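You operate a simulated robot arm through the tools that you are given. There is no shell and no other tool. Be economical: measure what you need, move in short steps, check, and stop when the job is done.

You are at the controls of a simulated robot arm. One attempt, no reset.

JOB
Crimp the lug with the blue sleeve at its printed size.
Fine: carriage out again, lug back in its place in the lug tray. Where these are worked on the way, their far stop is far enough and under half their travel is too little: press carriage.

It is judged by the outcome, as a careful person would: the job done as asked, and still so three seconds after it is handed in. It fails if anything else is knocked over, pushed out of place, dropped, spilled or broken.

ROBOT AND FRAMES
A 7-joint arm with a two-finger parallel gripper, fixed in place. Base frame: the origin is at the foot of the arm, x ahead of it, y to its left, z up; the work surface is at about z = 890. Readings come in mm, rad, newtons and seconds.
With the tool pointing down near the work surface it reaches from about 240 to 680 mm from the base axis. Its first joint turns from -1.152 to 1.152 rad. Payload 2.4 kg.
The tool frame sits at the grasp point between the pads (the TCP): z along the fingers, y along the line on which they close. The tips reach 30 mm beyond it. The gripper opens to 94 mm. The fingers are 28 mm wide and 10 mm thick; the gripper's body (50 by 96 mm) begins 55 mm behind the TCP.
Orientation is that of the tool frame in the base frame, as [roll, pitch, yaw] about the fixed x, y, z axes, in that order (R = Rz(yaw) Ry(pitch) Rx(roll)). With the fingers straight down and closing along the base's y, the tool's x points along the base's -x, its y along +y and its z along -z.

CONTROLS
- The arm moves only by the tool arm_command. Its arguments are lists of equal length, an entry for each row: "rot": the turn, a rotation vector about the tool's x, y, z in rad, a list of three; "dp": the shift along the tool's x, y, z in mm, a list of three; "claw": the closure, from 0 (fully open) to 1 (shut). In form: {"rot": [[rx, ry, rz], ...], "dp": [[tx, ty, tz], ...], "claw": [claw, ...]}. A call has 1 to 20 rows; each row is the pose to reach, as a shift and turn from the pose commanded when the call began, along the tool's axes at that moment. Rows are played at 5 a second. More than 50 mm and 0.15 rad between two rows, or a gripper value outside its range, and nothing of the call is played. Where a pose cannot be reached the arm comes as near as it can. A force on the tool above 50 N (or 10 N above the force at the start of the call, whichever is more), or a blocked arm, ends the call early, and 0.2 s more pass. The fingers move at their own pace (about 153 mm/s each) and stop on an object; they squeeze with about 33 N. The grip force told is the motor's: it shows also when the fingers shut on nothing. Time passes only in rows, and 0.2 s behind the last, so rows that repeat a pose let the fingers close. The reply holds the time, the measured pose of the TCP, the force on the tool along the base axes, the opening and the grip force, in the units named above and with some noise, with the torque about the TCP (base axes, N m) and any sound that the robot's microphone picked up.
- Cameras (640 x 400 px; columns grow to the right, rows downward): "scene" is fixed at [48, 487.1, 1437.3]; the picture's right is [-0.61, -0.79, 0.00], its down [-0.49, 0.38, -0.79] and it looks along [0.62, -0.48, -0.62] (base axes); focal length 266 px, centre (320, 200). "wrist" rides on the gripper at [76, 14, -102] in the tool frame; the picture's right is [-0.18, 0.98, 0.00], its down [-0.75, -0.14, -0.64] and it looks along [-0.63, -0.12, 0.77] (tool axes); focal length 243 px, centre (320, 200).
- grab_frame(camera): a new picture of that camera. The clock stands still meanwhile.
- point_at(camera, pixels): for up to 12 pixels [column, row] of the newest picture of that camera ("zoom" is the newest enlarged one), the place [x, y, z] in the base frame of the surface seen there, good to about 2 mm. The clock stands still meanwhile.
- inspect(camera, box): a new picture of the part [left, top, right, bottom] of that camera's present view, enlarged. The clock stands still meanwhile.
- sign_off(): hands the job in; it is judged then, once.

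Work in short steps. Measure before you move; look again where a grasp or a placing could have gone wrong, and mend it. You have 80 turns and 46 pictures in all, those below and enlarged ones among them. Open the gripper and draw the arm clear of the work before you hand the job in, unless the task says otherwise; then end with one line.

The tools are called after ">>>" as name(argument=value, ...) on one line, values as JSON. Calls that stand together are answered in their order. arm_command: Moves the arm, as the interface text tells. Its arguments: {"type":"object","properties":{"rot":{"type":"array","items":{"type":"array","items":{"type":"number"}}},"dp":{"type":"array","items":{"type":"array","items":{"type":"number"}}},"claw":{"type":"array","items":{"type":"number"}}},"required":["rot","dp","claw"]} The other tools are called the same way: grab_frame (camera) takes a picture; point_at (camera, pixels) gives the place of the surface under pixels of a picture; inspect (camera, box) takes an enlarged picture of a part of a camera's view; sign_off () hands the job in.

At the start:

```text
clock: 0.0
position: [454.3, -50.2, 1244.4]
tool_rot: [-3.14, 0.001, -3.141]
ft_force: [0.2, 0.5, -0.9]
torque: [-0.01, 0.02, 0.01]
grip_width: 94.1
gripper_force: 0.1
```

scene: 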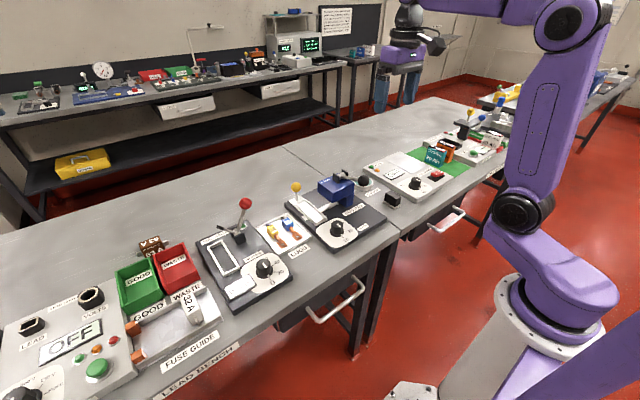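
wrist: 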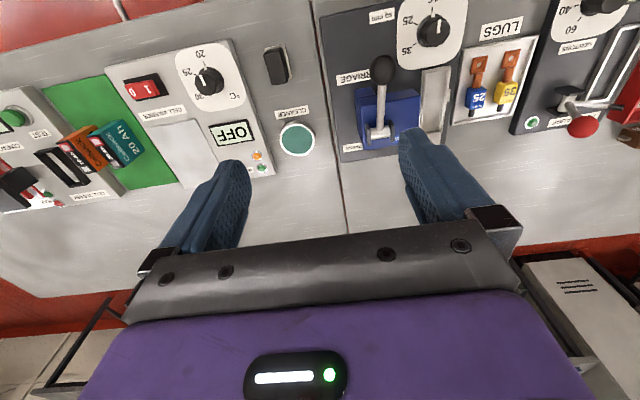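

The wrist view shows the press (blue, about 385,120), dial at (432,30), and lugs at (478,90) and (508,85). I enlarge these areas to read them.

>>> inspect(camera="wrist", box=[310, 0, 550, 160])

>>> inspect(camera="scene", box=[240, 160, 400, 270])

```text
2.50 times, centred on (430, 80) of wrist
```

zoom: 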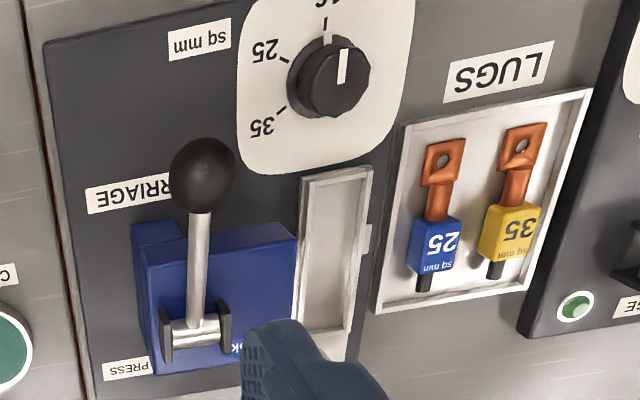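

```text
3.64 times, centred on (320, 215) of scene
```

zoom: 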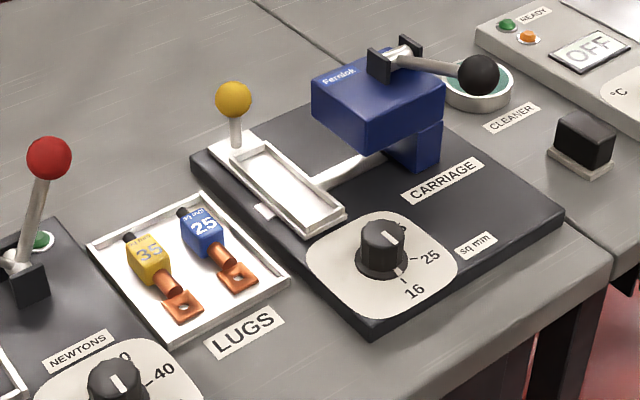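

The blue lug reads 25, and the dial appears set at 16. I measure the parts in the scene zoom: dial, carriage tray, yellow knob, lever ball, lug.

>>> point_at(camera="zoom", pixels=[[384, 232], [384, 270], [234, 97], [237, 130], [285, 185], [342, 222], [264, 212], [480, 72], [400, 52], [203, 228], [236, 278], [184, 212]])

>>> point_at(camera="scene", pixels=[[296, 187], [364, 181], [346, 188], [332, 180], [340, 205], [350, 200], [335, 240], [290, 218], [270, 228], [290, 200], [322, 226], [330, 208]])

```text
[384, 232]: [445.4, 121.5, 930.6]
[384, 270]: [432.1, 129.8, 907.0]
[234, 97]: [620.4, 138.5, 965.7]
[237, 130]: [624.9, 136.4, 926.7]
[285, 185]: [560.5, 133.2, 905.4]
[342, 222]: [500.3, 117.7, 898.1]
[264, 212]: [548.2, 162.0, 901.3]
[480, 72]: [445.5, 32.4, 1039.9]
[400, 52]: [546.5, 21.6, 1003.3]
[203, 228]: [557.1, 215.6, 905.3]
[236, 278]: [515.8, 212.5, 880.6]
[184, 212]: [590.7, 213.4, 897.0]
```

```text
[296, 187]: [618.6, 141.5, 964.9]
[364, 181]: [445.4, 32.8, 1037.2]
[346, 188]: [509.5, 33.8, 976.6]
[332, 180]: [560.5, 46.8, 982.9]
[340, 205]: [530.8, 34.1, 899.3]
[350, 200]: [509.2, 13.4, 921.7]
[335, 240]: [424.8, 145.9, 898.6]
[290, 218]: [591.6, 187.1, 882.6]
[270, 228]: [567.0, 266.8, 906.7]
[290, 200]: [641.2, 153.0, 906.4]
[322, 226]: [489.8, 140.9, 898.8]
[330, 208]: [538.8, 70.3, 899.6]
```

I move over the press/lug area to look closely from above.

>>> arm_command(rot=[[0, 0, 0], [0, 0, 0], [0, 0, 0], [0, 0, 0], [0, 0, 0], [0, 0, 0]], dp=[[3, 35, 10], [6, 70, 25], [9, 105, 45], [12, 140, 65], [14, 180, 84], [14, 180, 84]], claw=[0, 0, 0, 0, 0, 0])

>>> grab_frame(camera="wrist")

```text
clock: 1.4
position: [438.7, 132.7, 1165.9]
tool_rot: [3.141, 0.0, 3.142]
ft_force: [-0.6, 0.6, 0.4]
torque: [-0.01, -0.01, -0.03]
grip_width: 93.9
gripper_force: 0.1
```

```text
41 pictures are left
```

wrist: 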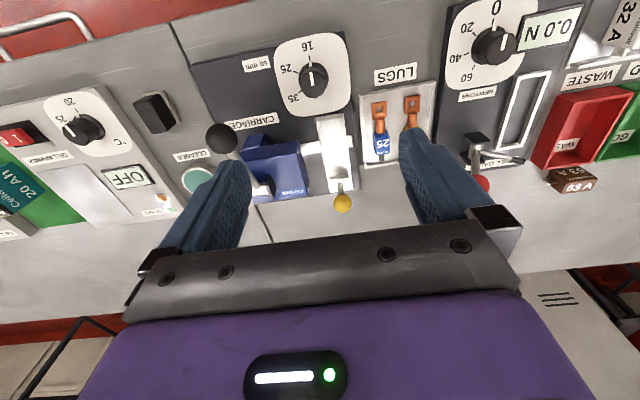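

>>> inspect(camera="wrist", box=[200, 25, 440, 215])

```text
2.11 times, centred on (320, 120) of wrist
```

zoom: 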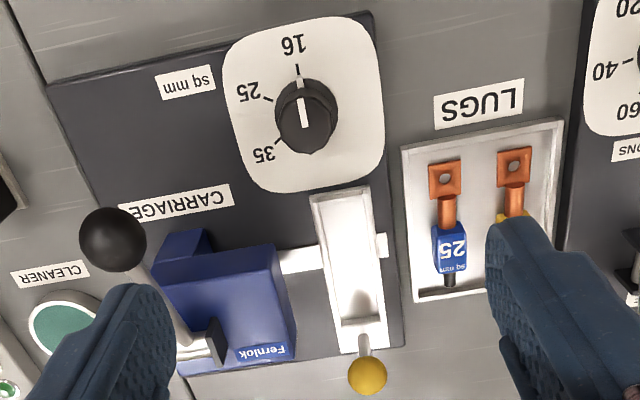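

Clear view of dial (pointing at 16), lug and carriage; I measure them.

>>> point_at(camera="zoom", pixels=[[305, 118], [297, 68], [267, 98], [278, 141], [445, 178], [447, 210], [450, 235], [450, 262], [450, 283], [338, 200], [362, 320], [368, 375]])

>>> point_at(camera="zoom", pixels=[[310, 200], [366, 188], [345, 328], [388, 318], [350, 260], [382, 245], [300, 260], [433, 240], [467, 240], [301, 92], [308, 145], [112, 240]])

```text
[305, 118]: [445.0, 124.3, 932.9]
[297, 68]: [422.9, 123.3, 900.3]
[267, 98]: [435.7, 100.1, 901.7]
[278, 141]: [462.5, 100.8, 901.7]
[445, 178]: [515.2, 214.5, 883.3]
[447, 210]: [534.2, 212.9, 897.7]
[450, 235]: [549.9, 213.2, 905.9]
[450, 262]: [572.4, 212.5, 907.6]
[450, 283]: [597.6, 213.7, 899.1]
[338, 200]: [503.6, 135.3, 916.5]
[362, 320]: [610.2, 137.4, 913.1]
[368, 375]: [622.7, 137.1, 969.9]
```

```text
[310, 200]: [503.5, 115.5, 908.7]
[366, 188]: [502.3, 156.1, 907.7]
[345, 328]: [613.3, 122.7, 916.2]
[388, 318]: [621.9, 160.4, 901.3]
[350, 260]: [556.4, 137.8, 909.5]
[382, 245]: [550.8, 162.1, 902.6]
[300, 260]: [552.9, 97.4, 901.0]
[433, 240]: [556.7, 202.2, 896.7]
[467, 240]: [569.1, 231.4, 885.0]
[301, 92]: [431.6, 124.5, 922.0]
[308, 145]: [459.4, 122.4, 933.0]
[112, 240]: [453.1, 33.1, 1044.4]
```

Dial knob centre is about (446,124), top z 933; the 25 mark is about 62° counter-clockwise (from above) of 16. I pre-turn the tool −0.6 rad and come above the knob with the gripper half closed.

>>> arm_command(rot=[[0, 0, 0.14], [0, 0, 0.28], [0, 0, 0.42], [0, 0, 0.56], [0, 0, 0.6], [0, 0, 0.6], [0, 0, 0.6]], dp=[[-7, -9, 30], [-7, -9, 70], [-7, -9, 110], [-7, -9, 145], [-7, -9, 165], [-7, -9, 165], [-7, -9, 165]], claw=[0.45, 0.45, 0.45, 0.45, 0.45, 0.45, 0.45])

>>> grab_frame(camera="wrist")

```text
clock: 3.0
position: [445.1, 119.2, 997.7]
tool_rot: [-3.14, -0.001, 2.54]
ft_force: [0.3, 0.8, -0.4]
torque: [0.0, 0.01, -0.01]
grip_width: 51.9
gripper_force: 0.1
```

```text
39 pictures are left
```

wrist: 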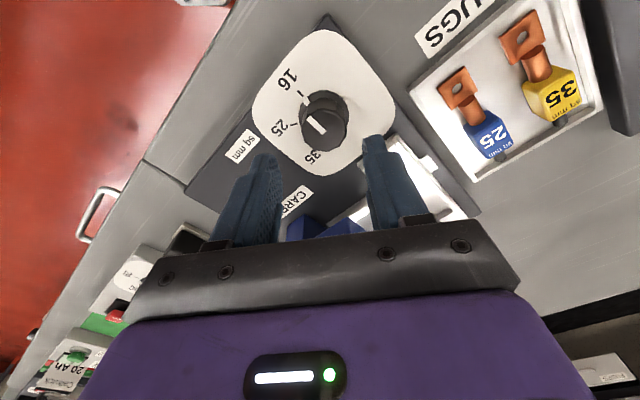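

I zoom on the dial for a precise angle.

>>> inspect(camera="wrist", box=[240, 30, 400, 190])

>>> point_at(camera="zoom", pixels=[[250, 270], [210, 230], [310, 370], [335, 300], [320, 380], [355, 350], [280, 340], [300, 310], [420, 300]])

```text
2.50 times, centred on (320, 110) of wrist
```

zoom: 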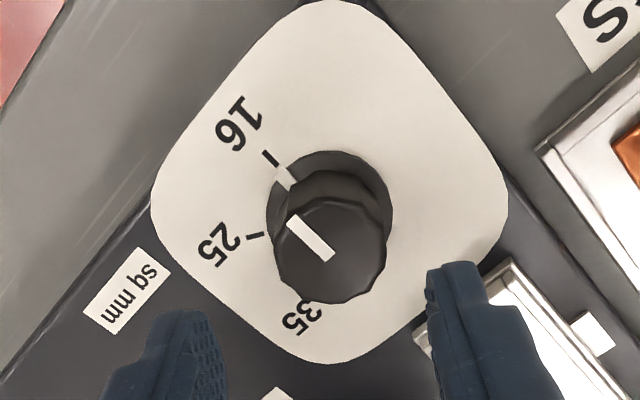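

```text
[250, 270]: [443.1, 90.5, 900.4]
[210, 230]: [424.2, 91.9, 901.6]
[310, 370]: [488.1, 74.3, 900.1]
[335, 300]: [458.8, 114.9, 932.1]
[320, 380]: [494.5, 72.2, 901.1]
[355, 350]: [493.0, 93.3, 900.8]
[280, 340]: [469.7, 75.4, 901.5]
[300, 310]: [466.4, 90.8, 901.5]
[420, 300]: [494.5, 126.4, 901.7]
```

>>> point_at(camera="zoom", pixels=[[268, 158], [257, 236], [284, 178], [292, 220], [328, 257], [278, 260], [384, 255], [330, 208], [335, 298], [305, 305], [390, 205], [332, 152]])

```text
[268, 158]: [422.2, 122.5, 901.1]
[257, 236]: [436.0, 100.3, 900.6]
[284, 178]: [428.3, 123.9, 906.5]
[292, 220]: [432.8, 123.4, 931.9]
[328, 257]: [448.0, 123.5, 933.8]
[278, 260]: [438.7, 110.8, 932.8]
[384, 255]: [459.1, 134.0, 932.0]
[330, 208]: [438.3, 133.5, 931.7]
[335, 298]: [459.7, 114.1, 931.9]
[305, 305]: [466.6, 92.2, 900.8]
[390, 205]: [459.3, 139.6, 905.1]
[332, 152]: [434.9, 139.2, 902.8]
```

Knob centre (448.5,123.4), stripe at 180°, 25 tick at about 241°. I descend and close on the knob.

>>> arm_command(rot=[[0, 0, 0], [0, 0, 0], [0, 0, 0], [0, 0, 0], [0, 0, 0]], dp=[[0, 4, 25], [0, 4, 55], [0, 4, 55], [0, 4, 55], [0, 4, 55]], claw=[0.45, 0.45, 0.45, 0.8, 0.8])

```text
clock: 4.2
position: [446.4, 122.3, 940.2]
tool_rot: [-3.137, -0.005, 2.541]
ft_force: [-10.2, -16.4, -0.4]
torque: [0.13, -0.04, 0.05]
grip_width: 33.6
gripper_force: 45.2
```

Gripped (33.6 mm) but with a side force of about 19 N along −tool y; I ease 2 mm that way and read again.

>>> arm_command(rot=[[0, 0, 0], [0, 0, 0]], dp=[[0, -2, 0], [0, -2, 0]], claw=[0.8, 0.8])

```text
clock: 4.8
position: [447.1, 122.3, 940.4]
tool_rot: [-3.14, -0.002, 2.542]
ft_force: [-9.3, -17.2, -0.3]
torque: [0.62, 0.74, 0.02]
grip_width: 33.7
gripper_force: 44.8
```

The force is within limits; I turn the dial by −1.06 rad about tool z.

>>> arm_command(rot=[[0, 0, -0.13], [0, 0, -0.26], [0, 0, -0.39], [0, 0, -0.52], [0, 0, -0.65], [0, 0, -0.78], [0, 0, -0.91], [0, 0, -1.06], [0, 0, -1.06]], dp=[[0, 0, 0], [0, 0, 0], [0, 0, 0], [0, 0, 0], [0, 0, 0], [0, 0, 0], [0, 0, 0], [0, 0, 0], [0, 0, 0]], claw=[0.8, 0.8, 0.8, 0.8, 0.8, 0.8, 0.8, 0.8, 0.8])

>>> inspect(camera="wrist", box=[240, 80, 400, 220])

```text
clock: 6.8
position: [446.7, 121.6, 940.8]
tool_rot: [3.141, -0.002, -2.68]
ft_force: [-5.8, -24.6, 9.6]
torque: [-0.54, 0.51, 0.01]
grip_width: 33.7
gripper_force: 44.8
```

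```text
2.86 times, centred on (320, 150) of wrist
```

zoom: 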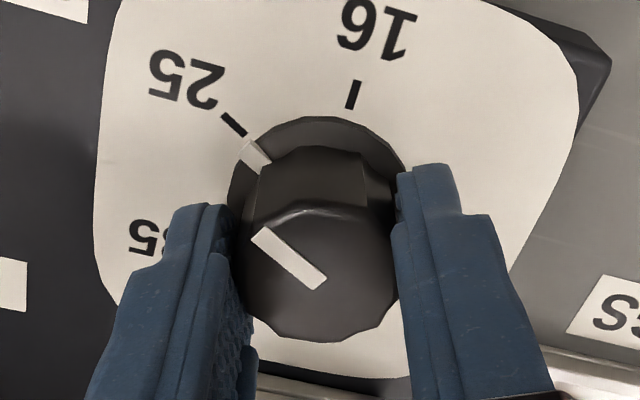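

The skirt pointer lines up with the 25 tick. I release, rise, square the tool and look at the lug tray and carriage.

>>> arm_command(rot=[[0, 0, 0], [0, 0, 0], [0, 0, 0], [0, 0, 0], [0, 0, 0]], dp=[[0, 0, 0], [0, 0, 0], [0, 0, -30], [0, 0, -70], [0, 0, -110]], claw=[0.45, 0.45, 0.45, 0.45, 0.45])

>>> arm_command(rot=[[0, 0, 0.14], [0, 0, 0.28], [0, 0, 0.42], [0, 0, 0.46], [0, 0, 0.46]], dp=[[-17, 14, 0], [-34, 28, 0], [-34, 42, 0], [-34, 50, 0], [-34, 50, 0]], claw=[0.45, 0.45, 0.45, 0.45, 0.45])

>>> grab_frame(camera="wrist")

```text
clock: 8.0
position: [446.7, 120.1, 1049.0]
tool_rot: [3.14, 0.0, -2.679]
ft_force: [0.1, -0.3, -0.3]
torque: [-0.01, -0.01, -0.02]
grip_width: 51.7
gripper_force: 0.1
```

```text
clock: 9.2
position: [456.4, 183.3, 1051.4]
tool_rot: [-3.141, -0.001, 3.141]
ft_force: [0.2, -0.9, -0.8]
torque: [-0.02, -0.02, 0.01]
grip_width: 51.6
gripper_force: 0.0
```

```text
36 pictures are left
```

wrist: 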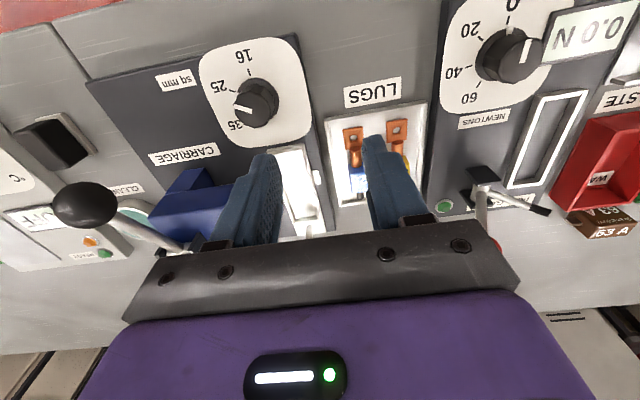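

The dial stripe needs a check after release; I zoom on it and move the view for the lug.

>>> inspect(camera="wrist", box=[190, 30, 450, 220])

```text
2.11 times, centred on (320, 125) of wrist
```

zoom: 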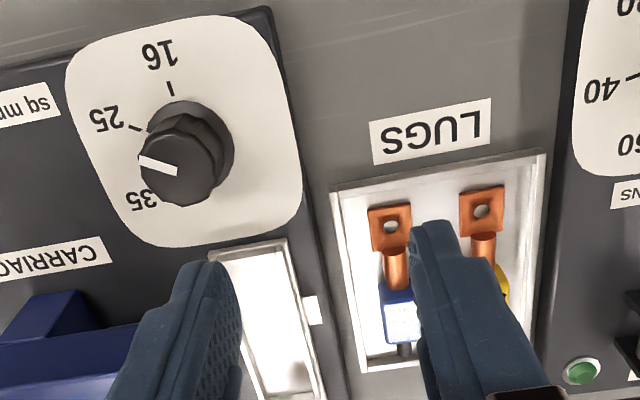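

>>> point_at(camera="zoom", pixels=[[142, 158], [176, 171], [137, 127], [171, 88], [150, 170], [214, 165], [151, 129], [390, 226], [397, 270], [405, 350], [305, 308], [275, 330]])

```text
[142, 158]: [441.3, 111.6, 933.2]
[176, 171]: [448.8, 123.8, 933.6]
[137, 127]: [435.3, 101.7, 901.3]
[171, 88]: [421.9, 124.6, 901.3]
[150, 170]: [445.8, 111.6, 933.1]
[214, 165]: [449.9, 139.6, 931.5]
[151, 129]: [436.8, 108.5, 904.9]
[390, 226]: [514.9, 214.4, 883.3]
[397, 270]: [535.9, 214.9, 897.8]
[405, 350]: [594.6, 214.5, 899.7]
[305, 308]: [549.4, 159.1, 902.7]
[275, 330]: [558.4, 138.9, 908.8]
```

The stripe points at 238°, matching the 25 tick (238.6°). Dial done. I move above the blue lug, gripper open, to look down on it.

>>> arm_command(rot=[[0, 0, 0], [0, 0, 0], [0, 0, 0], [0, 0, 0]], dp=[[-35, 10, 10], [-70, 20, 25], [-103, 31, 40], [-103, 31, 40]], claw=[0.45, 0.45, 0.45, 0.45])

>>> inspect(camera="wrist", box=[160, 20, 480, 220])

```text
clock: 10.2
position: [559.8, 215.6, 1010.2]
tool_rot: [3.141, 0.001, -3.142]
ft_force: [-0.4, -0.1, -0.2]
torque: [0.02, -0.01, 0.01]
grip_width: 51.6
gripper_force: 0.1
```

```text
2.00 times, centred on (320, 120) of wrist
```

zoom: 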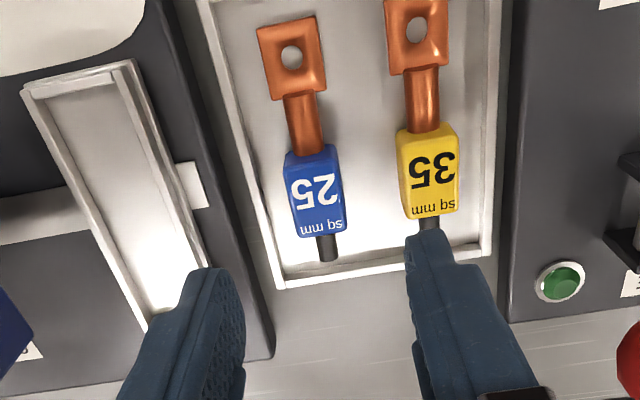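

>>> point_at(camera="zoom", pixels=[[313, 150], [318, 220], [288, 185], [340, 185], [400, 165], [402, 205], [292, 55], [304, 125], [326, 250], [365, 200], [260, 200], [470, 130]])

>>> point_at(camera="zoom", pixels=[[78, 80], [30, 90], [130, 65], [45, 100], [120, 85], [100, 170], [165, 300], [70, 180], [150, 150], [270, 30], [310, 25], [130, 200]])

```text
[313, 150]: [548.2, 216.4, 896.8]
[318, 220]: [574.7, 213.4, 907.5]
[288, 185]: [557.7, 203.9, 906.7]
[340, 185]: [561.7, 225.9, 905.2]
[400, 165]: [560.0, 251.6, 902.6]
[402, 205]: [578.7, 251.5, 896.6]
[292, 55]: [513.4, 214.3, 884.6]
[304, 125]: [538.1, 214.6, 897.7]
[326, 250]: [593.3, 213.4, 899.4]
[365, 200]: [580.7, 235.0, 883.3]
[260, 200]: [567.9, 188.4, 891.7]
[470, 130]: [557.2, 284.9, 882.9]
```

```text
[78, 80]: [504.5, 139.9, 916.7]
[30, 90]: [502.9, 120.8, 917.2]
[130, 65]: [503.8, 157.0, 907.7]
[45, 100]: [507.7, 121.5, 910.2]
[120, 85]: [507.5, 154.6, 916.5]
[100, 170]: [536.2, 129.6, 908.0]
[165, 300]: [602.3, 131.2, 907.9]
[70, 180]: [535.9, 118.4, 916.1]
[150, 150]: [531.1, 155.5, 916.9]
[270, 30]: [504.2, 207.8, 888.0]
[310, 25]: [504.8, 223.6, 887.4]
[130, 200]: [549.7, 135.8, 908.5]
```

Blue sleeve spans y 204–226, x 549–582, top z 907; nest floor z 908, rim 917, inner x 507–608, y 120–154. I lower to just above the sleeve with the opening at about 32 mm and check.

>>> arm_command(rot=[[0, 0, 0], [0, 0, 0], [0, 0, 0], [0, 0, 0]], dp=[[-5, -0.5, 20], [-5, -0.5, 40], [-5, -0.5, 65], [-5, -0.5, 65]], claw=[0.66, 0.66, 0.66, 0.66])

>>> inspect(camera="wrist", box=[200, 40, 440, 240])

```text
clock: 11.2
position: [562.8, 213.6, 946.1]
tool_rot: [3.141, -0.001, 3.141]
ft_force: [0.5, 0.6, 0.6]
torque: [-0.02, 0.01, 0.01]
grip_width: 31.9
gripper_force: 0.1
```

```text
2.00 times, centred on (320, 140) of wrist
```

zoom: 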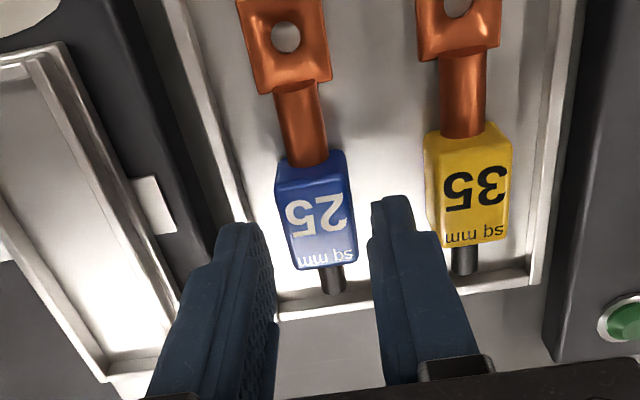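

The fingers straddle the blue sleeve evenly, clear of yellow. I lower 21 mm and close.

>>> arm_command(rot=[[0, 0, 0], [0, 0, 0], [0, 0, 0], [0, 0, 0], [0, 0, 0]], dp=[[0, 0, 12], [0, 0, 21], [0, 0, 21], [0, 0, 21], [0, 0, 21]], claw=[0.66, 0.66, 0.66, 0.9, 0.9])

```text
clock: 12.4
position: [565.3, 214.8, 924.6]
tool_rot: [3.142, 0.001, -3.14]
ft_force: [-0.8, -0.1, 1.9]
torque: [0.05, 0.06, -0.04]
grip_width: 23.1
gripper_force: 32.6
```

Lug held (23.1 mm). I lift 60, carry −77 in y and +7 in x over the nest, and look.

>>> arm_command(rot=[[0, 0, 0], [0, 0, 0], [0, 0, 0], [0, 0, 0], [0, 0, 0], [0, 0, 0], [0, 0, 0]], dp=[[0, 0, -20], [0, 0, -40], [0, 0, -60], [-3, -25, -60], [-7, -50, -60], [-7, -77, -60], [-7, -77, -60]], claw=[0.9, 0.9, 0.9, 0.9, 0.9, 0.9, 0.9])

>>> inspect(camera="wrist", box=[200, 40, 440, 240])

```text
clock: 14.0
position: [570.1, 133.7, 985.1]
tool_rot: [3.141, 0.001, 3.142]
ft_force: [0.2, 0.3, -1.8]
torque: [-0.02, -0.02, 0.0]
grip_width: 23.1
gripper_force: 33.2
```

```text
2.00 times, centred on (320, 140) of wrist
```

zoom: 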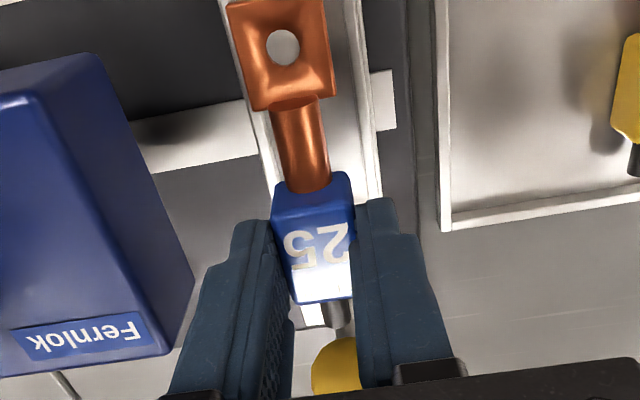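

Lug hangs centred over the nest. I lower 34 mm, watching force.

>>> arm_command(rot=[[0, 0, 0], [0, 0, 0], [0, 0, 0], [0, 0, 0]], dp=[[0, 0, 15], [0, 0, 28], [0, 0, 34], [0, 0, 34]], claw=[0.9, 0.9, 0.9, 0.9])

>>> inspect(camera="wrist", box=[200, 20, 440, 220])

```text
clock: 15.0
position: [568.2, 138.4, 949.1]
tool_rot: [-3.141, 0.0, 3.14]
ft_force: [-1.1, 0.3, -0.5]
torque: [-0.01, 0.04, 0.01]
grip_width: 23.2
gripper_force: 33.1
```

```text
2.00 times, centred on (320, 120) of wrist
```

zoom: 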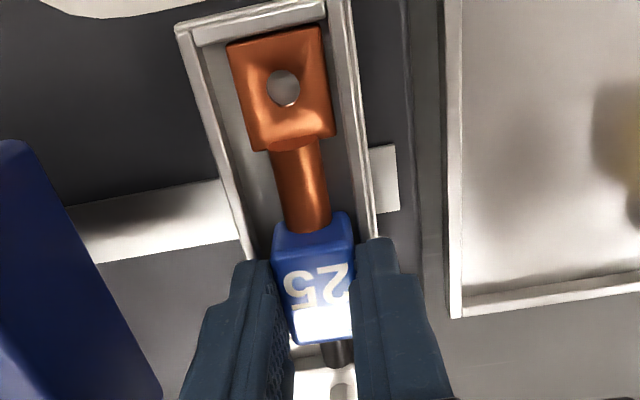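

The lug is inside the nest walls. I lower until contact (up to 3 mm), then open a little and rise.

>>> arm_command(rot=[[0, 0, 0], [0, 0, 0], [0, 0, 0]], dp=[[0, 0, 1.5], [0, 0, 2], [0, 0, 2]], claw=[0.9, 0.9, 0.9])

```text
clock: 15.8
position: [570.2, 137.0, 949.5]
tool_rot: [-3.14, 0.0, 3.142]
ft_force: [-5.8, -1.3, 17.2]
torque: [-0.03, 0.7, 0.04]
grip_width: 23.0
gripper_force: 32.8
```

Contact (17 N up). I open and rise, then look at the nest and the knob.

>>> arm_command(rot=[[0, 0, 0], [0, 0, 0], [0, 0, 0], [0, 0, 0], [0, 0, 0], [0, 0, 0]], dp=[[0, 0, -1], [0, 0, -1], [0, 0, -15], [0, 0, -50], [10, 0, -90], [20, 0, -90]], claw=[0.7, 0.7, 0.66, 0.6, 0.6, 0.6])

>>> grab_frame(camera="wrist")

>>> inspect(camera="scene", box=[270, 150, 400, 250])

```text
clock: 17.2
position: [550.2, 136.5, 1036.4]
tool_rot: [-3.141, 0.0, 3.141]
ft_force: [1.2, 0.0, 0.5]
torque: [0.01, -0.01, -0.04]
grip_width: 37.4
gripper_force: 0.1
```

```text
30 pictures are left
```

wrist: 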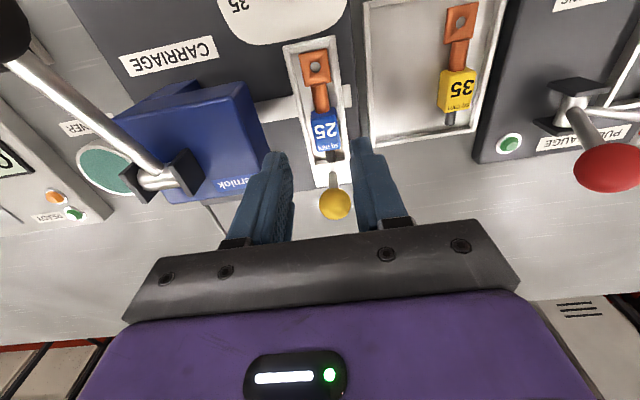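

```text
4.00 times, centred on (335, 200) of scene
```

zoom: 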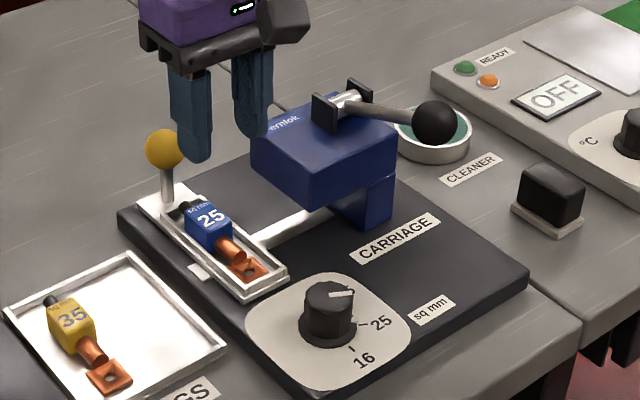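

Lug sits well in the nest. I measure the ram body, lever and knob from this wrist picture.

>>> point_at(camera="wrist", pixels=[[335, 203], [243, 86], [266, 148], [185, 198], [240, 185], [128, 122], [180, 160], [158, 183], [130, 182], [80, 95], [40, 75], [314, 92]])

>>> point_at(camera="zoom", pixels=[[165, 150], [167, 190], [253, 140], [253, 170], [310, 210], [395, 150], [435, 122], [390, 110], [350, 100], [325, 112], [357, 92], [365, 200]])

```text
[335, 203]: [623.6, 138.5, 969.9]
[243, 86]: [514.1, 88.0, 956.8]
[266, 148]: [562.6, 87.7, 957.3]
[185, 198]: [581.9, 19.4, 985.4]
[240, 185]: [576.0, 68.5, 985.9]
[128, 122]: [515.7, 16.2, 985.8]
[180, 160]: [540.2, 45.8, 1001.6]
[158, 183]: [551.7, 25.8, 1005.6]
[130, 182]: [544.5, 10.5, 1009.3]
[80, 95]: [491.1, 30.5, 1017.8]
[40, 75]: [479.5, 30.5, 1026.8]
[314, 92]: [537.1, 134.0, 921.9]
```

```text
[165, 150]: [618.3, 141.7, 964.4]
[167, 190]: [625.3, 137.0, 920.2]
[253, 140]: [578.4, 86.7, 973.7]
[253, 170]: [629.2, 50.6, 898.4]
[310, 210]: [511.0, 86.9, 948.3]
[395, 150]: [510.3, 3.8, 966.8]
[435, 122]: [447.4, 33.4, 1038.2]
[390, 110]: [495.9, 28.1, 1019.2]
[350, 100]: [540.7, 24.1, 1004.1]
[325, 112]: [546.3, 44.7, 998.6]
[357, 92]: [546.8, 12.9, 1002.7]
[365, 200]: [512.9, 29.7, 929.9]
```

Knob ball is about (622,139,966). The head ends at x≈580, so the fingers at x 608–636 clear it. I go above the ball, down and close.

>>> arm_command(rot=[[0, 0, 0], [0, 0, 0], [0, 0, 0], [0, 0, 0], [0, 0, 0], [0, 0, 0], [0, 0, 0], [0, 0, 0]], dp=[[-36, 1, 0], [-72, 2, 0], [-72, 2, 0], [-72, 2, 30], [-72, 2, 60], [-72, 2, 60], [-72, 2, 60], [-72, 2, 60]], claw=[0.6, 0.6, 0.6, 0.6, 0.6, 0.6, 0.9, 0.9])

>>> grab_frame(camera="wrist")

```text
clock: 19.0
position: [624.4, 135.6, 977.7]
tool_rot: [-3.141, -0.001, 3.141]
ft_force: [-0.5, -6.5, -0.5]
torque: [-0.13, -0.1, -0.11]
grip_width: 31.1
gripper_force: 45.1
```

```text
28 pictures are left
```

wrist: 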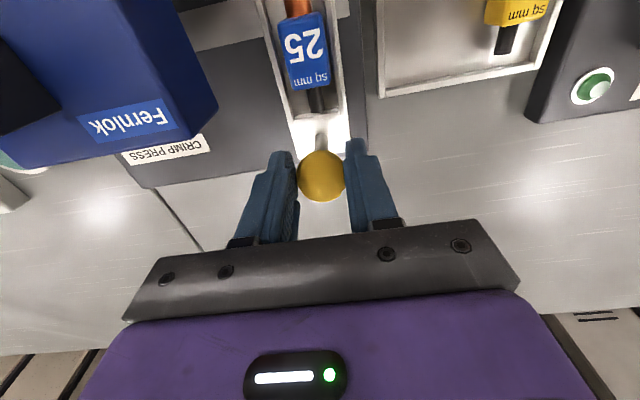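

Ball gripped. I push the carriage in (−y) slowly, 60 mm first.

>>> arm_command(rot=[[0, 0, 0], [0, 0, 0], [0, 0, 0], [0, 0, 0], [0, 0, 0], [0, 0, 0], [0, 0, 0]], dp=[[0, -8, 0], [0, -18, 0], [0, -28, 0], [0, -38, 0], [0, -49, 0], [0, -60, 0], [0, -60, 0]], claw=[0.9, 0.9, 0.9, 0.9, 0.9, 0.9, 0.9])

>>> grab_frame(camera="wrist")

```text
clock: 20.6
position: [623.8, 76.8, 978.1]
tool_rot: [3.141, 0.007, -3.141]
ft_force: [20.9, -0.6, -4.8]
torque: [0.02, 0.52, -0.02]
grip_width: 31.2
gripper_force: 45.4
```

```text
27 pictures are left
```

wrist: 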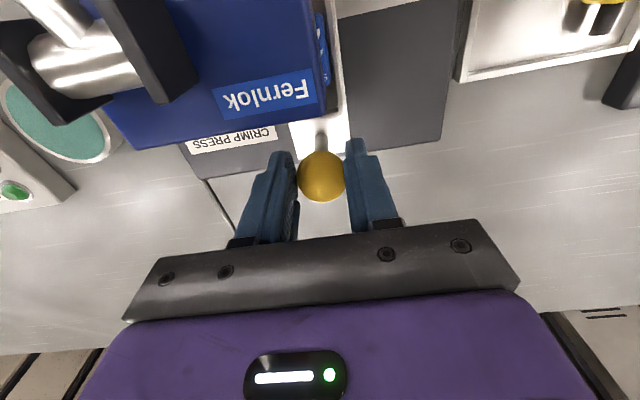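

The carriage moves in; slight x force. I continue with +1 mm x until the stop.

>>> arm_command(rot=[[0, 0, 0], [0, 0, 0], [0, 0, 0], [0, 0, 0], [0, 0, 0], [0, 0, 0]], dp=[[-1, -6, 0], [-1, -12, 0], [-1, -18, 0], [-1, -24, 0], [-1, -29, 0], [-1, -34, 0]], claw=[0.9, 0.9, 0.9, 0.9, 0.9, 0.9])

```text
clock: 22.0
position: [624.6, 64.1, 977.3]
tool_rot: [3.127, 0.005, -3.121]
ft_force: [4.1, 3.3, -4.5]
torque: [0.2, -0.02, -0.02]
grip_width: 31.3
gripper_force: 45.2
stopped in row 6: the force on the tool passed its limit at 51 N (the readings are from after the stop); the commanded pose is now the measured one
```

It stopped at y≈64 (about 73 mm travel). I check whether this is the real stop, not the lug against the head.

>>> inspect(camera="scene", box=[270, 140, 400, 240])

>>> grab_frame(camera="wrist")

```text
4.00 times, centred on (335, 190) of scene
```

zoom: 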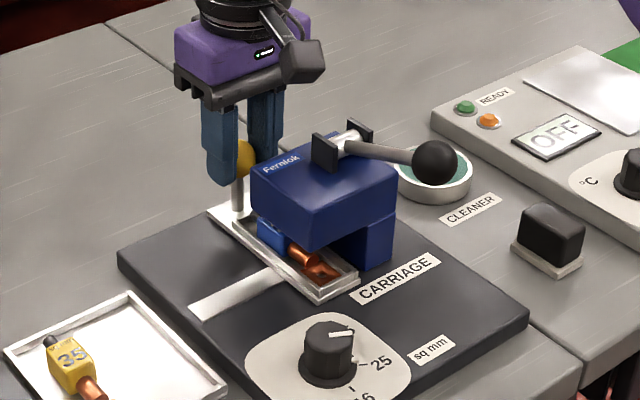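

```text
25 pictures are left
```

wrist: 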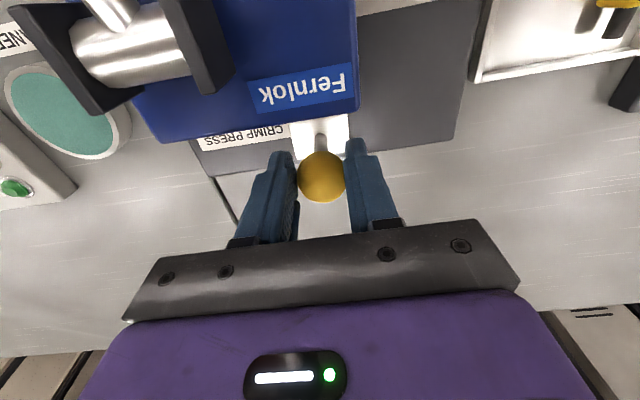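

The nest is fully under the head against the column. I open, rise clear, then move above the black lever ball.

>>> arm_command(rot=[[0, 0, 0], [0, 0, 0], [0, 0, 0], [0, 0, 0], [0, 0, 0], [0, 0, 0]], dp=[[0, 0, 0], [0, 0, 0], [0, 0, -25], [0, 0, -60], [0, 0, -100], [0, 0, -130]], claw=[0.55, 0.55, 0.55, 0.55, 0.55, 0.55])

>>> arm_command(rot=[[0, 0, 0], [0, 0, 0], [0, 0, 0], [0, 0, 0], [0, 0, 0], [0, 0, 0]], dp=[[40, -6, 0], [80, -12, 0], [120, -20, 0], [155, -26, 0], [175, -31, 0], [175, -31, 0]], claw=[0.45, 0.45, 0.45, 0.45, 0.45, 0.45])

>>> grab_frame(camera="wrist")

```text
clock: 23.4
position: [623.3, 61.7, 1112.2]
tool_rot: [3.127, 0.002, -3.123]
ft_force: [-0.4, -0.2, -0.5]
torque: [-0.02, 0.0, 0.02]
grip_width: 42.3
gripper_force: 0.0
```

```text
clock: 24.8
position: [450.0, 27.1, 1105.6]
tool_rot: [3.13, 0.004, -3.121]
ft_force: [-0.5, 0.0, 0.5]
torque: [0.01, 0.02, 0.02]
grip_width: 51.7
gripper_force: 0.0
```

```text
24 pictures are left
```

wrist: 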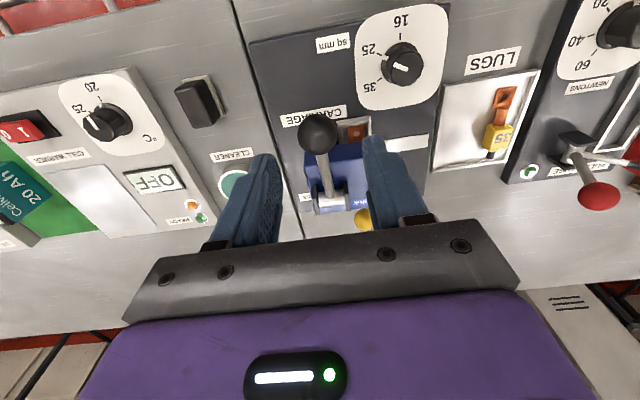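

>>> point_at(camera="wrist", pixels=[[318, 132], [302, 132], [335, 132], [318, 115], [318, 150], [362, 216], [357, 130], [330, 185]])

```text
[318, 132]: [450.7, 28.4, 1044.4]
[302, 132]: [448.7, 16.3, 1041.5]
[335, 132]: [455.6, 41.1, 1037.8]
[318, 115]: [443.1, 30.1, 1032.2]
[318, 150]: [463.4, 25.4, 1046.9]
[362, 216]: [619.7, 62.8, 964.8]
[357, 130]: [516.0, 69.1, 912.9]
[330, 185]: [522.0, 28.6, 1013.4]
```

Ball centre about (457,28,1032), aligned with the tool. I descend around it and close.

>>> arm_command(rot=[[0, 0, 0], [0, 0, 0], [0, 0, 0], [0, 0, 0], [0, 0, 0], [0, 0, 0]], dp=[[-7, 0, 25], [-7, 0, 50], [-7, 0, 70], [-7, 0, 70], [-7, 0, 70], [-7, 0, 70]], claw=[0.45, 0.45, 0.45, 0.45, 0.9, 0.9])

>>> grab_frame(camera="wrist")

```text
clock: 26.2
position: [458.7, 23.8, 1037.2]
tool_rot: [3.131, 0.005, -3.127]
ft_force: [2.3, -33.1, -7.4]
torque: [0.0, -0.36, -0.19]
grip_width: 31.8
gripper_force: 45.2
```

```text
23 pictures are left
```

wrist: 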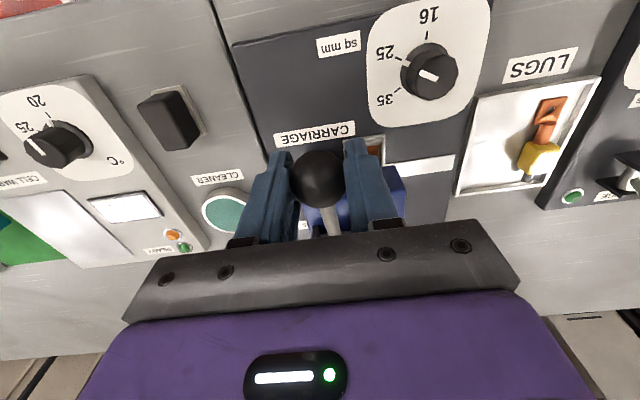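

Gripped; the y force says shift −3 mm. I follow the lever's arc about pivot (545,·,1003) down to −14°.

>>> arm_command(rot=[[0, 0, 0], [0, 0, 0], [0, 0, 0], [0, 0, 0], [0, 0, 0], [0, 0, 0], [0, 0, 0], [0, 0, 0], [0, 0, 0]], dp=[[0, -3, 0], [1.8, -3, 6.4], [3.2, -3, 12.9], [4.1, -3, 19.3], [4.6, -3, 25.8], [4.6, -3, 32.2], [4.2, -3, 38.7], [3.2, -3, 45], [1.9, -3, 51.4]], claw=[0.9, 0.9, 0.9, 0.9, 0.9, 0.9, 0.9, 0.9, 0.9])

>>> inspect(camera="scene", box=[270, 130, 430, 240])

```text
clock: 28.2
position: [451.9, 24.8, 985.6]
tool_rot: [3.128, -0.002, -3.122]
ft_force: [-13.2, -22.9, 12.8]
torque: [0.04, -1.01, 0.11]
grip_width: 31.7
gripper_force: 45.0
```

```text
3.64 times, centred on (350, 185) of scene
```

zoom: 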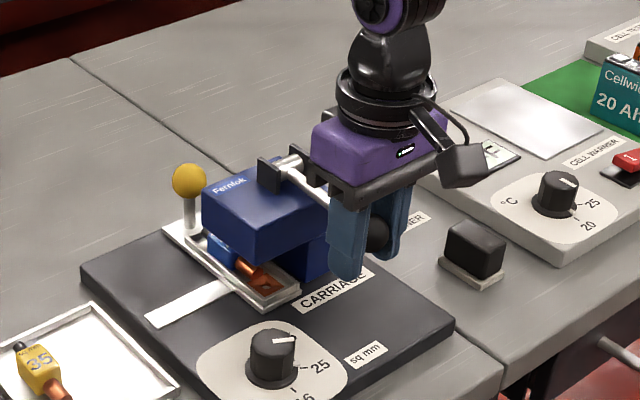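

The lever follows. I continue down the arc to about −34° or until it stops.

>>> arm_command(rot=[[0, 0, 0], [0, 0, 0], [0, 0, 0], [0, 0, 0], [0, 0, 0]], dp=[[0.3, 0, 6.2], [-2, 0, 12.3], [-4.6, 0, 18.2], [-7.6, 0, 24], [-11, 0, 29.4]], claw=[0.9, 0.9, 0.9, 0.9, 0.9])

>>> inspect(camera="scene", box=[270, 130, 430, 240])

```text
clock: 29.2
position: [455.3, 25.2, 962.1]
tool_rot: [3.13, -0.019, -3.124]
ft_force: [-9.9, -2.8, 18.3]
torque: [-0.08, 0.29, 0.02]
grip_width: 31.5
gripper_force: 45.2
stopped in row 4: the force on the tool passed its limit at 59 N (the readings are from after the stop); the commanded pose is now the measured one
```

```text
3.64 times, centred on (350, 185) of scene
```

zoom: 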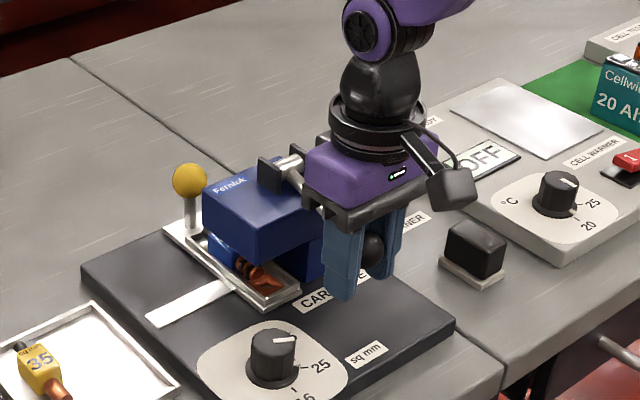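

It stopped by force at about 45° of lever travel, no sound. I look closely at the lug and lever.

>>> inspect(camera="scene", box=[315, 165, 375, 215])

>>> grab_frame(camera="wrist")

```text
8.00 times, centred on (345, 190) of scene
```

zoom: 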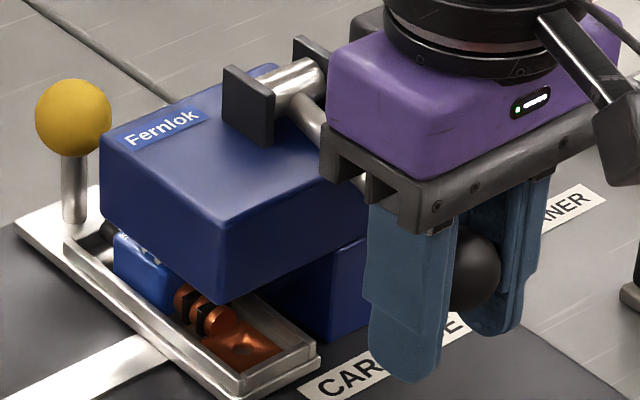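

```text
19 pictures are left
```

wrist: 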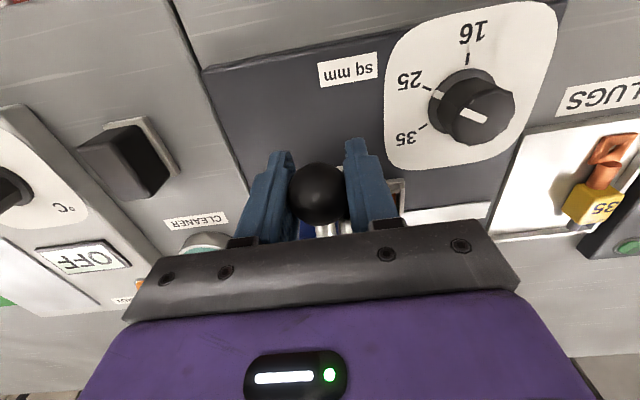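

The barrel is now visibly crimped in bands, and the lever is at its stop. I raise the lever back along the same arc.

>>> arm_command(rot=[[0, 0, 0], [0, 0, 0], [0, 0, 0], [0, 0, 0], [0, 0, 0], [0, 0, 0], [0, 0, 0], [0, 0, 0], [0, 0, 0], [0, 0, 0]], dp=[[1.5, 0, -8], [2.7, 0, -16], [3.4, 0, -24], [3.6, 0, -32], [3.2, 0, -40], [2.5, 0, -48], [1, 0, -56], [-1, 0, -64], [-3, 0, -73], [-3, 0, -73]], claw=[0.9, 0.9, 0.9, 0.9, 0.9, 0.9, 0.9, 0.9, 0.9, 0.9])

>>> inspect(camera="scene", box=[290, 140, 400, 220])

```text
clock: 31.4
position: [457.4, 26.3, 1035.9]
tool_rot: [3.128, -0.017, -3.121]
ft_force: [-11.2, 2.0, -17.2]
torque: [0.01, -0.3, -0.01]
grip_width: 31.8
gripper_force: 45.2
```

```text
5.00 times, centred on (345, 180) of scene
```

zoom: 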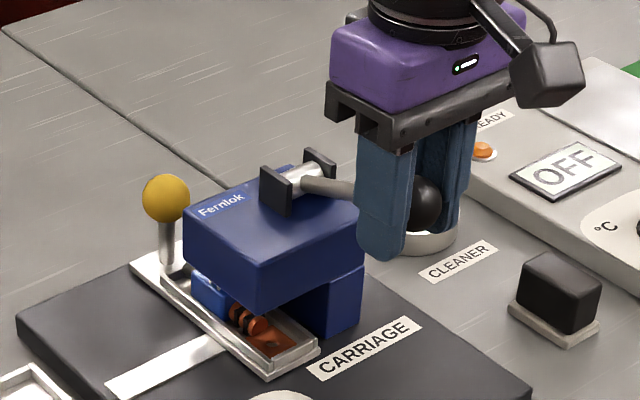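

Lever is up again. I release, rise, and move above the yellow knob at (622,64).

>>> arm_command(rot=[[0, 0, 0], [0, 0, 0], [0, 0, 0], [0, 0, 0], [0, 0, 0]], dp=[[0, 0, 0], [0, 0, 0], [0, 0, -25], [0, 0, -55], [0, 0, -75]], claw=[0.5, 0.5, 0.5, 0.5, 0.5])

>>> arm_command(rot=[[0, 0, 0], [0, 0, 0], [0, 0, 0], [0, 0, 0], [0, 0, 0], [0, 0, 0]], dp=[[-40, 10, 0], [-80, 20, 0], [-120, 30, 0], [-150, 35, 0], [-165, 38, 10], [-165, 38, 40]], claw=[0.5, 0.5, 0.5, 0.5, 0.5, 0.5])

>>> grab_frame(camera="wrist")

```text
clock: 32.6
position: [460.9, 24.0, 1110.5]
tool_rot: [3.127, -0.014, -3.122]
ft_force: [0.5, -0.4, -1.0]
torque: [-0.02, -0.02, 0.0]
grip_width: 46.8
gripper_force: 0.1
```

```text
clock: 34.0
position: [624.1, 66.6, 1068.0]
tool_rot: [3.124, -0.014, -3.124]
ft_force: [0.5, 0.8, -0.1]
torque: [0.0, 0.0, 0.01]
grip_width: 47.3
gripper_force: 0.1
```

```text
17 pictures are left
```

wrist: 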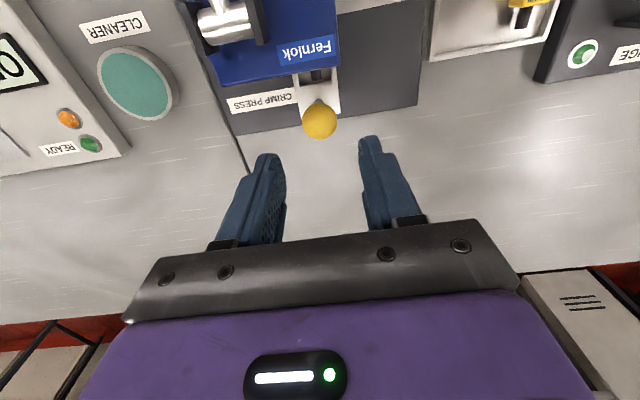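

Aligned with the knob. I descend 90 mm (squaring the small tilt), close, and pull the carriage out +y 40 mm.

>>> arm_command(rot=[[0.017, -0.014, 0.017], [0.017, -0.014, 0.017], [0.017, -0.014, 0.017], [0.017, -0.014, 0.017], [0.017, -0.014, 0.017], [0.017, -0.014, 0.017]], dp=[[0, 0, 35], [0, 0, 65], [0, 0, 90], [0, 0, 90], [0, 0, 90], [0, 0, 90]], claw=[0.5, 0.5, 0.5, 0.5, 0.9, 0.9])

>>> arm_command(rot=[[0, 0, 0], [0, 0, 0], [0, 0, 0], [0, 0, 0], [0, 0, 0]], dp=[[0, 6, 0], [0, 15, 0], [0, 25, 0], [0, 35, 0], [0, 40, 0]], claw=[0.9, 0.9, 0.9, 0.9, 0.9])

```text
clock: 35.4
position: [625.7, 65.5, 978.2]
tool_rot: [-3.139, -0.001, -3.141]
ft_force: [-1.6, -0.5, -4.7]
torque: [0.03, -0.61, -0.02]
grip_width: 31.3
gripper_force: 45.2
```

```text
clock: 36.6
position: [625.6, 105.5, 978.2]
tool_rot: [-3.136, 0.007, -3.14]
ft_force: [22.6, -1.3, -8.5]
torque: [-0.04, 0.41, -0.03]
grip_width: 31.3
gripper_force: 45.0
```

The carriage follows. I pull on to the outer stop (about y 138).

>>> arm_command(rot=[[0, 0, 0], [0, 0, 0], [0, 0, 0], [0, 0, 0], [0, 0, 0], [0, 0, 0]], dp=[[0, 8, 0], [0, 16, 0], [0, 23, 0], [0, 29, 0], [0, 33, 0], [0, 36, 0]], claw=[0.9, 0.9, 0.9, 0.9, 0.9, 0.9])

```text
clock: 38.0
position: [625.2, 136.6, 979.2]
tool_rot: [-3.131, -0.004, 3.137]
ft_force: [9.2, -23.7, -16.0]
torque: [-0.25, -0.94, -0.07]
grip_width: 31.3
gripper_force: 45.3
```

Resistance at y≈137: outer stop. I release, rise, and move back above the nest to look at the lug.

>>> arm_command(rot=[[0, 0, 0], [0, 0, 0], [0, 0, 0], [0, 0, 0], [0, 0, 0], [0, 0, 0], [0, 0, 0]], dp=[[0, -2, 0], [0, -2, 0], [0, -2, -25], [0, -2, -55], [30, -2, -55], [60, -2, -55], [60, -2, -50]], claw=[0.6, 0.6, 0.6, 0.6, 0.6, 0.6, 0.6])

>>> grab_frame(camera="wrist")

```text
clock: 39.6
position: [562.5, 141.9, 1029.6]
tool_rot: [-3.138, -0.001, -3.138]
ft_force: [0.0, -0.2, -0.6]
torque: [-0.02, 0.02, -0.01]
grip_width: 37.5
gripper_force: 0.1
```

```text
16 pictures are left
```

wrist: 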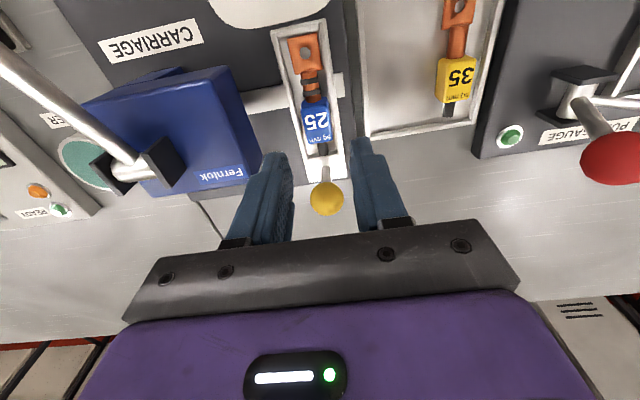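

>>> inspect(camera="wrist", box=[240, 0, 400, 160])

>>> point_at(camera="wrist", pixels=[[304, 105], [327, 105], [316, 105], [318, 140], [305, 50], [326, 198], [322, 152], [315, 97], [276, 38], [325, 30]])

```text
2.50 times, centred on (320, 80) of wrist
```

zoom: 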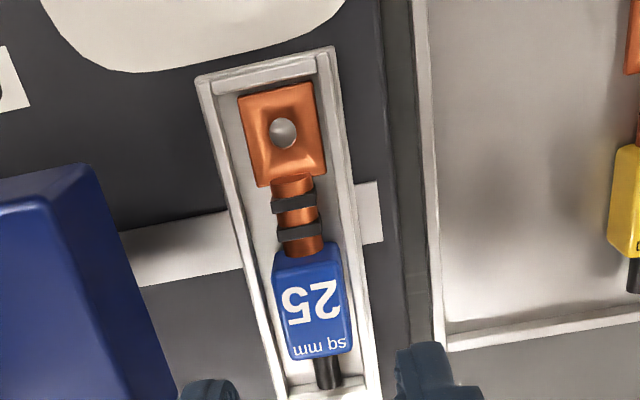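

```text
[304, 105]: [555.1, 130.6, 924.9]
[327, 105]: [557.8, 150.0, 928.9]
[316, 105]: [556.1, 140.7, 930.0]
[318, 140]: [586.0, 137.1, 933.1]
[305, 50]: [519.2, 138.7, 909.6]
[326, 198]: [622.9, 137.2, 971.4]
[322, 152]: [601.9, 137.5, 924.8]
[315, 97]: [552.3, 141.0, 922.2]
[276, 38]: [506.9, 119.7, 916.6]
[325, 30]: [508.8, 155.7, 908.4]
```

The lug shows two crimp bands and lies in the nest with its sleeve centred about (571,139), slightly left of the tool axis. I descend and grip it.

>>> arm_command(rot=[[0, 0, 0], [0, 0, 0], [0, 0, 0], [0, 0, 0]], dp=[[-9, -2, 25], [-9, -2, 50], [-9, -2, 60], [-9, -2, 60]], claw=[0.64, 0.64, 0.64, 0.64])

>>> inspect(camera="wrist", box=[200, 20, 440, 220])

```text
clock: 40.6
position: [574.6, 137.4, 967.0]
tool_rot: [-3.138, -0.001, -3.141]
ft_force: [0.1, 0.0, 0.2]
torque: [-0.03, 0.03, 0.03]
grip_width: 33.8
gripper_force: 0.0
```

```text
2.00 times, centred on (320, 120) of wrist
```

zoom: 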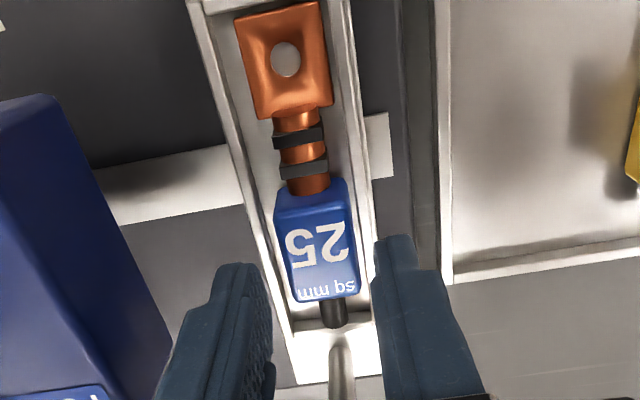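

Fingers straddle the sleeve. I lower 17 mm, shift 3 mm toward the base, and close.

>>> arm_command(rot=[[0, 0, 0], [0, 0, 0], [0, 0, 0], [0, 0, 0], [0, 0, 0]], dp=[[3, 0, 9], [3, 0, 17], [3, 0, 17], [3, 0, 17], [3, 0, 17]], claw=[0.64, 0.64, 0.64, 0.9, 0.9])

```text
clock: 41.8
position: [569.5, 137.0, 950.9]
tool_rot: [-3.138, 0.0, -3.141]
ft_force: [1.1, 0.1, 0.0]
torque: [0.0, 0.01, 0.01]
grip_width: 23.1
gripper_force: 33.2
```

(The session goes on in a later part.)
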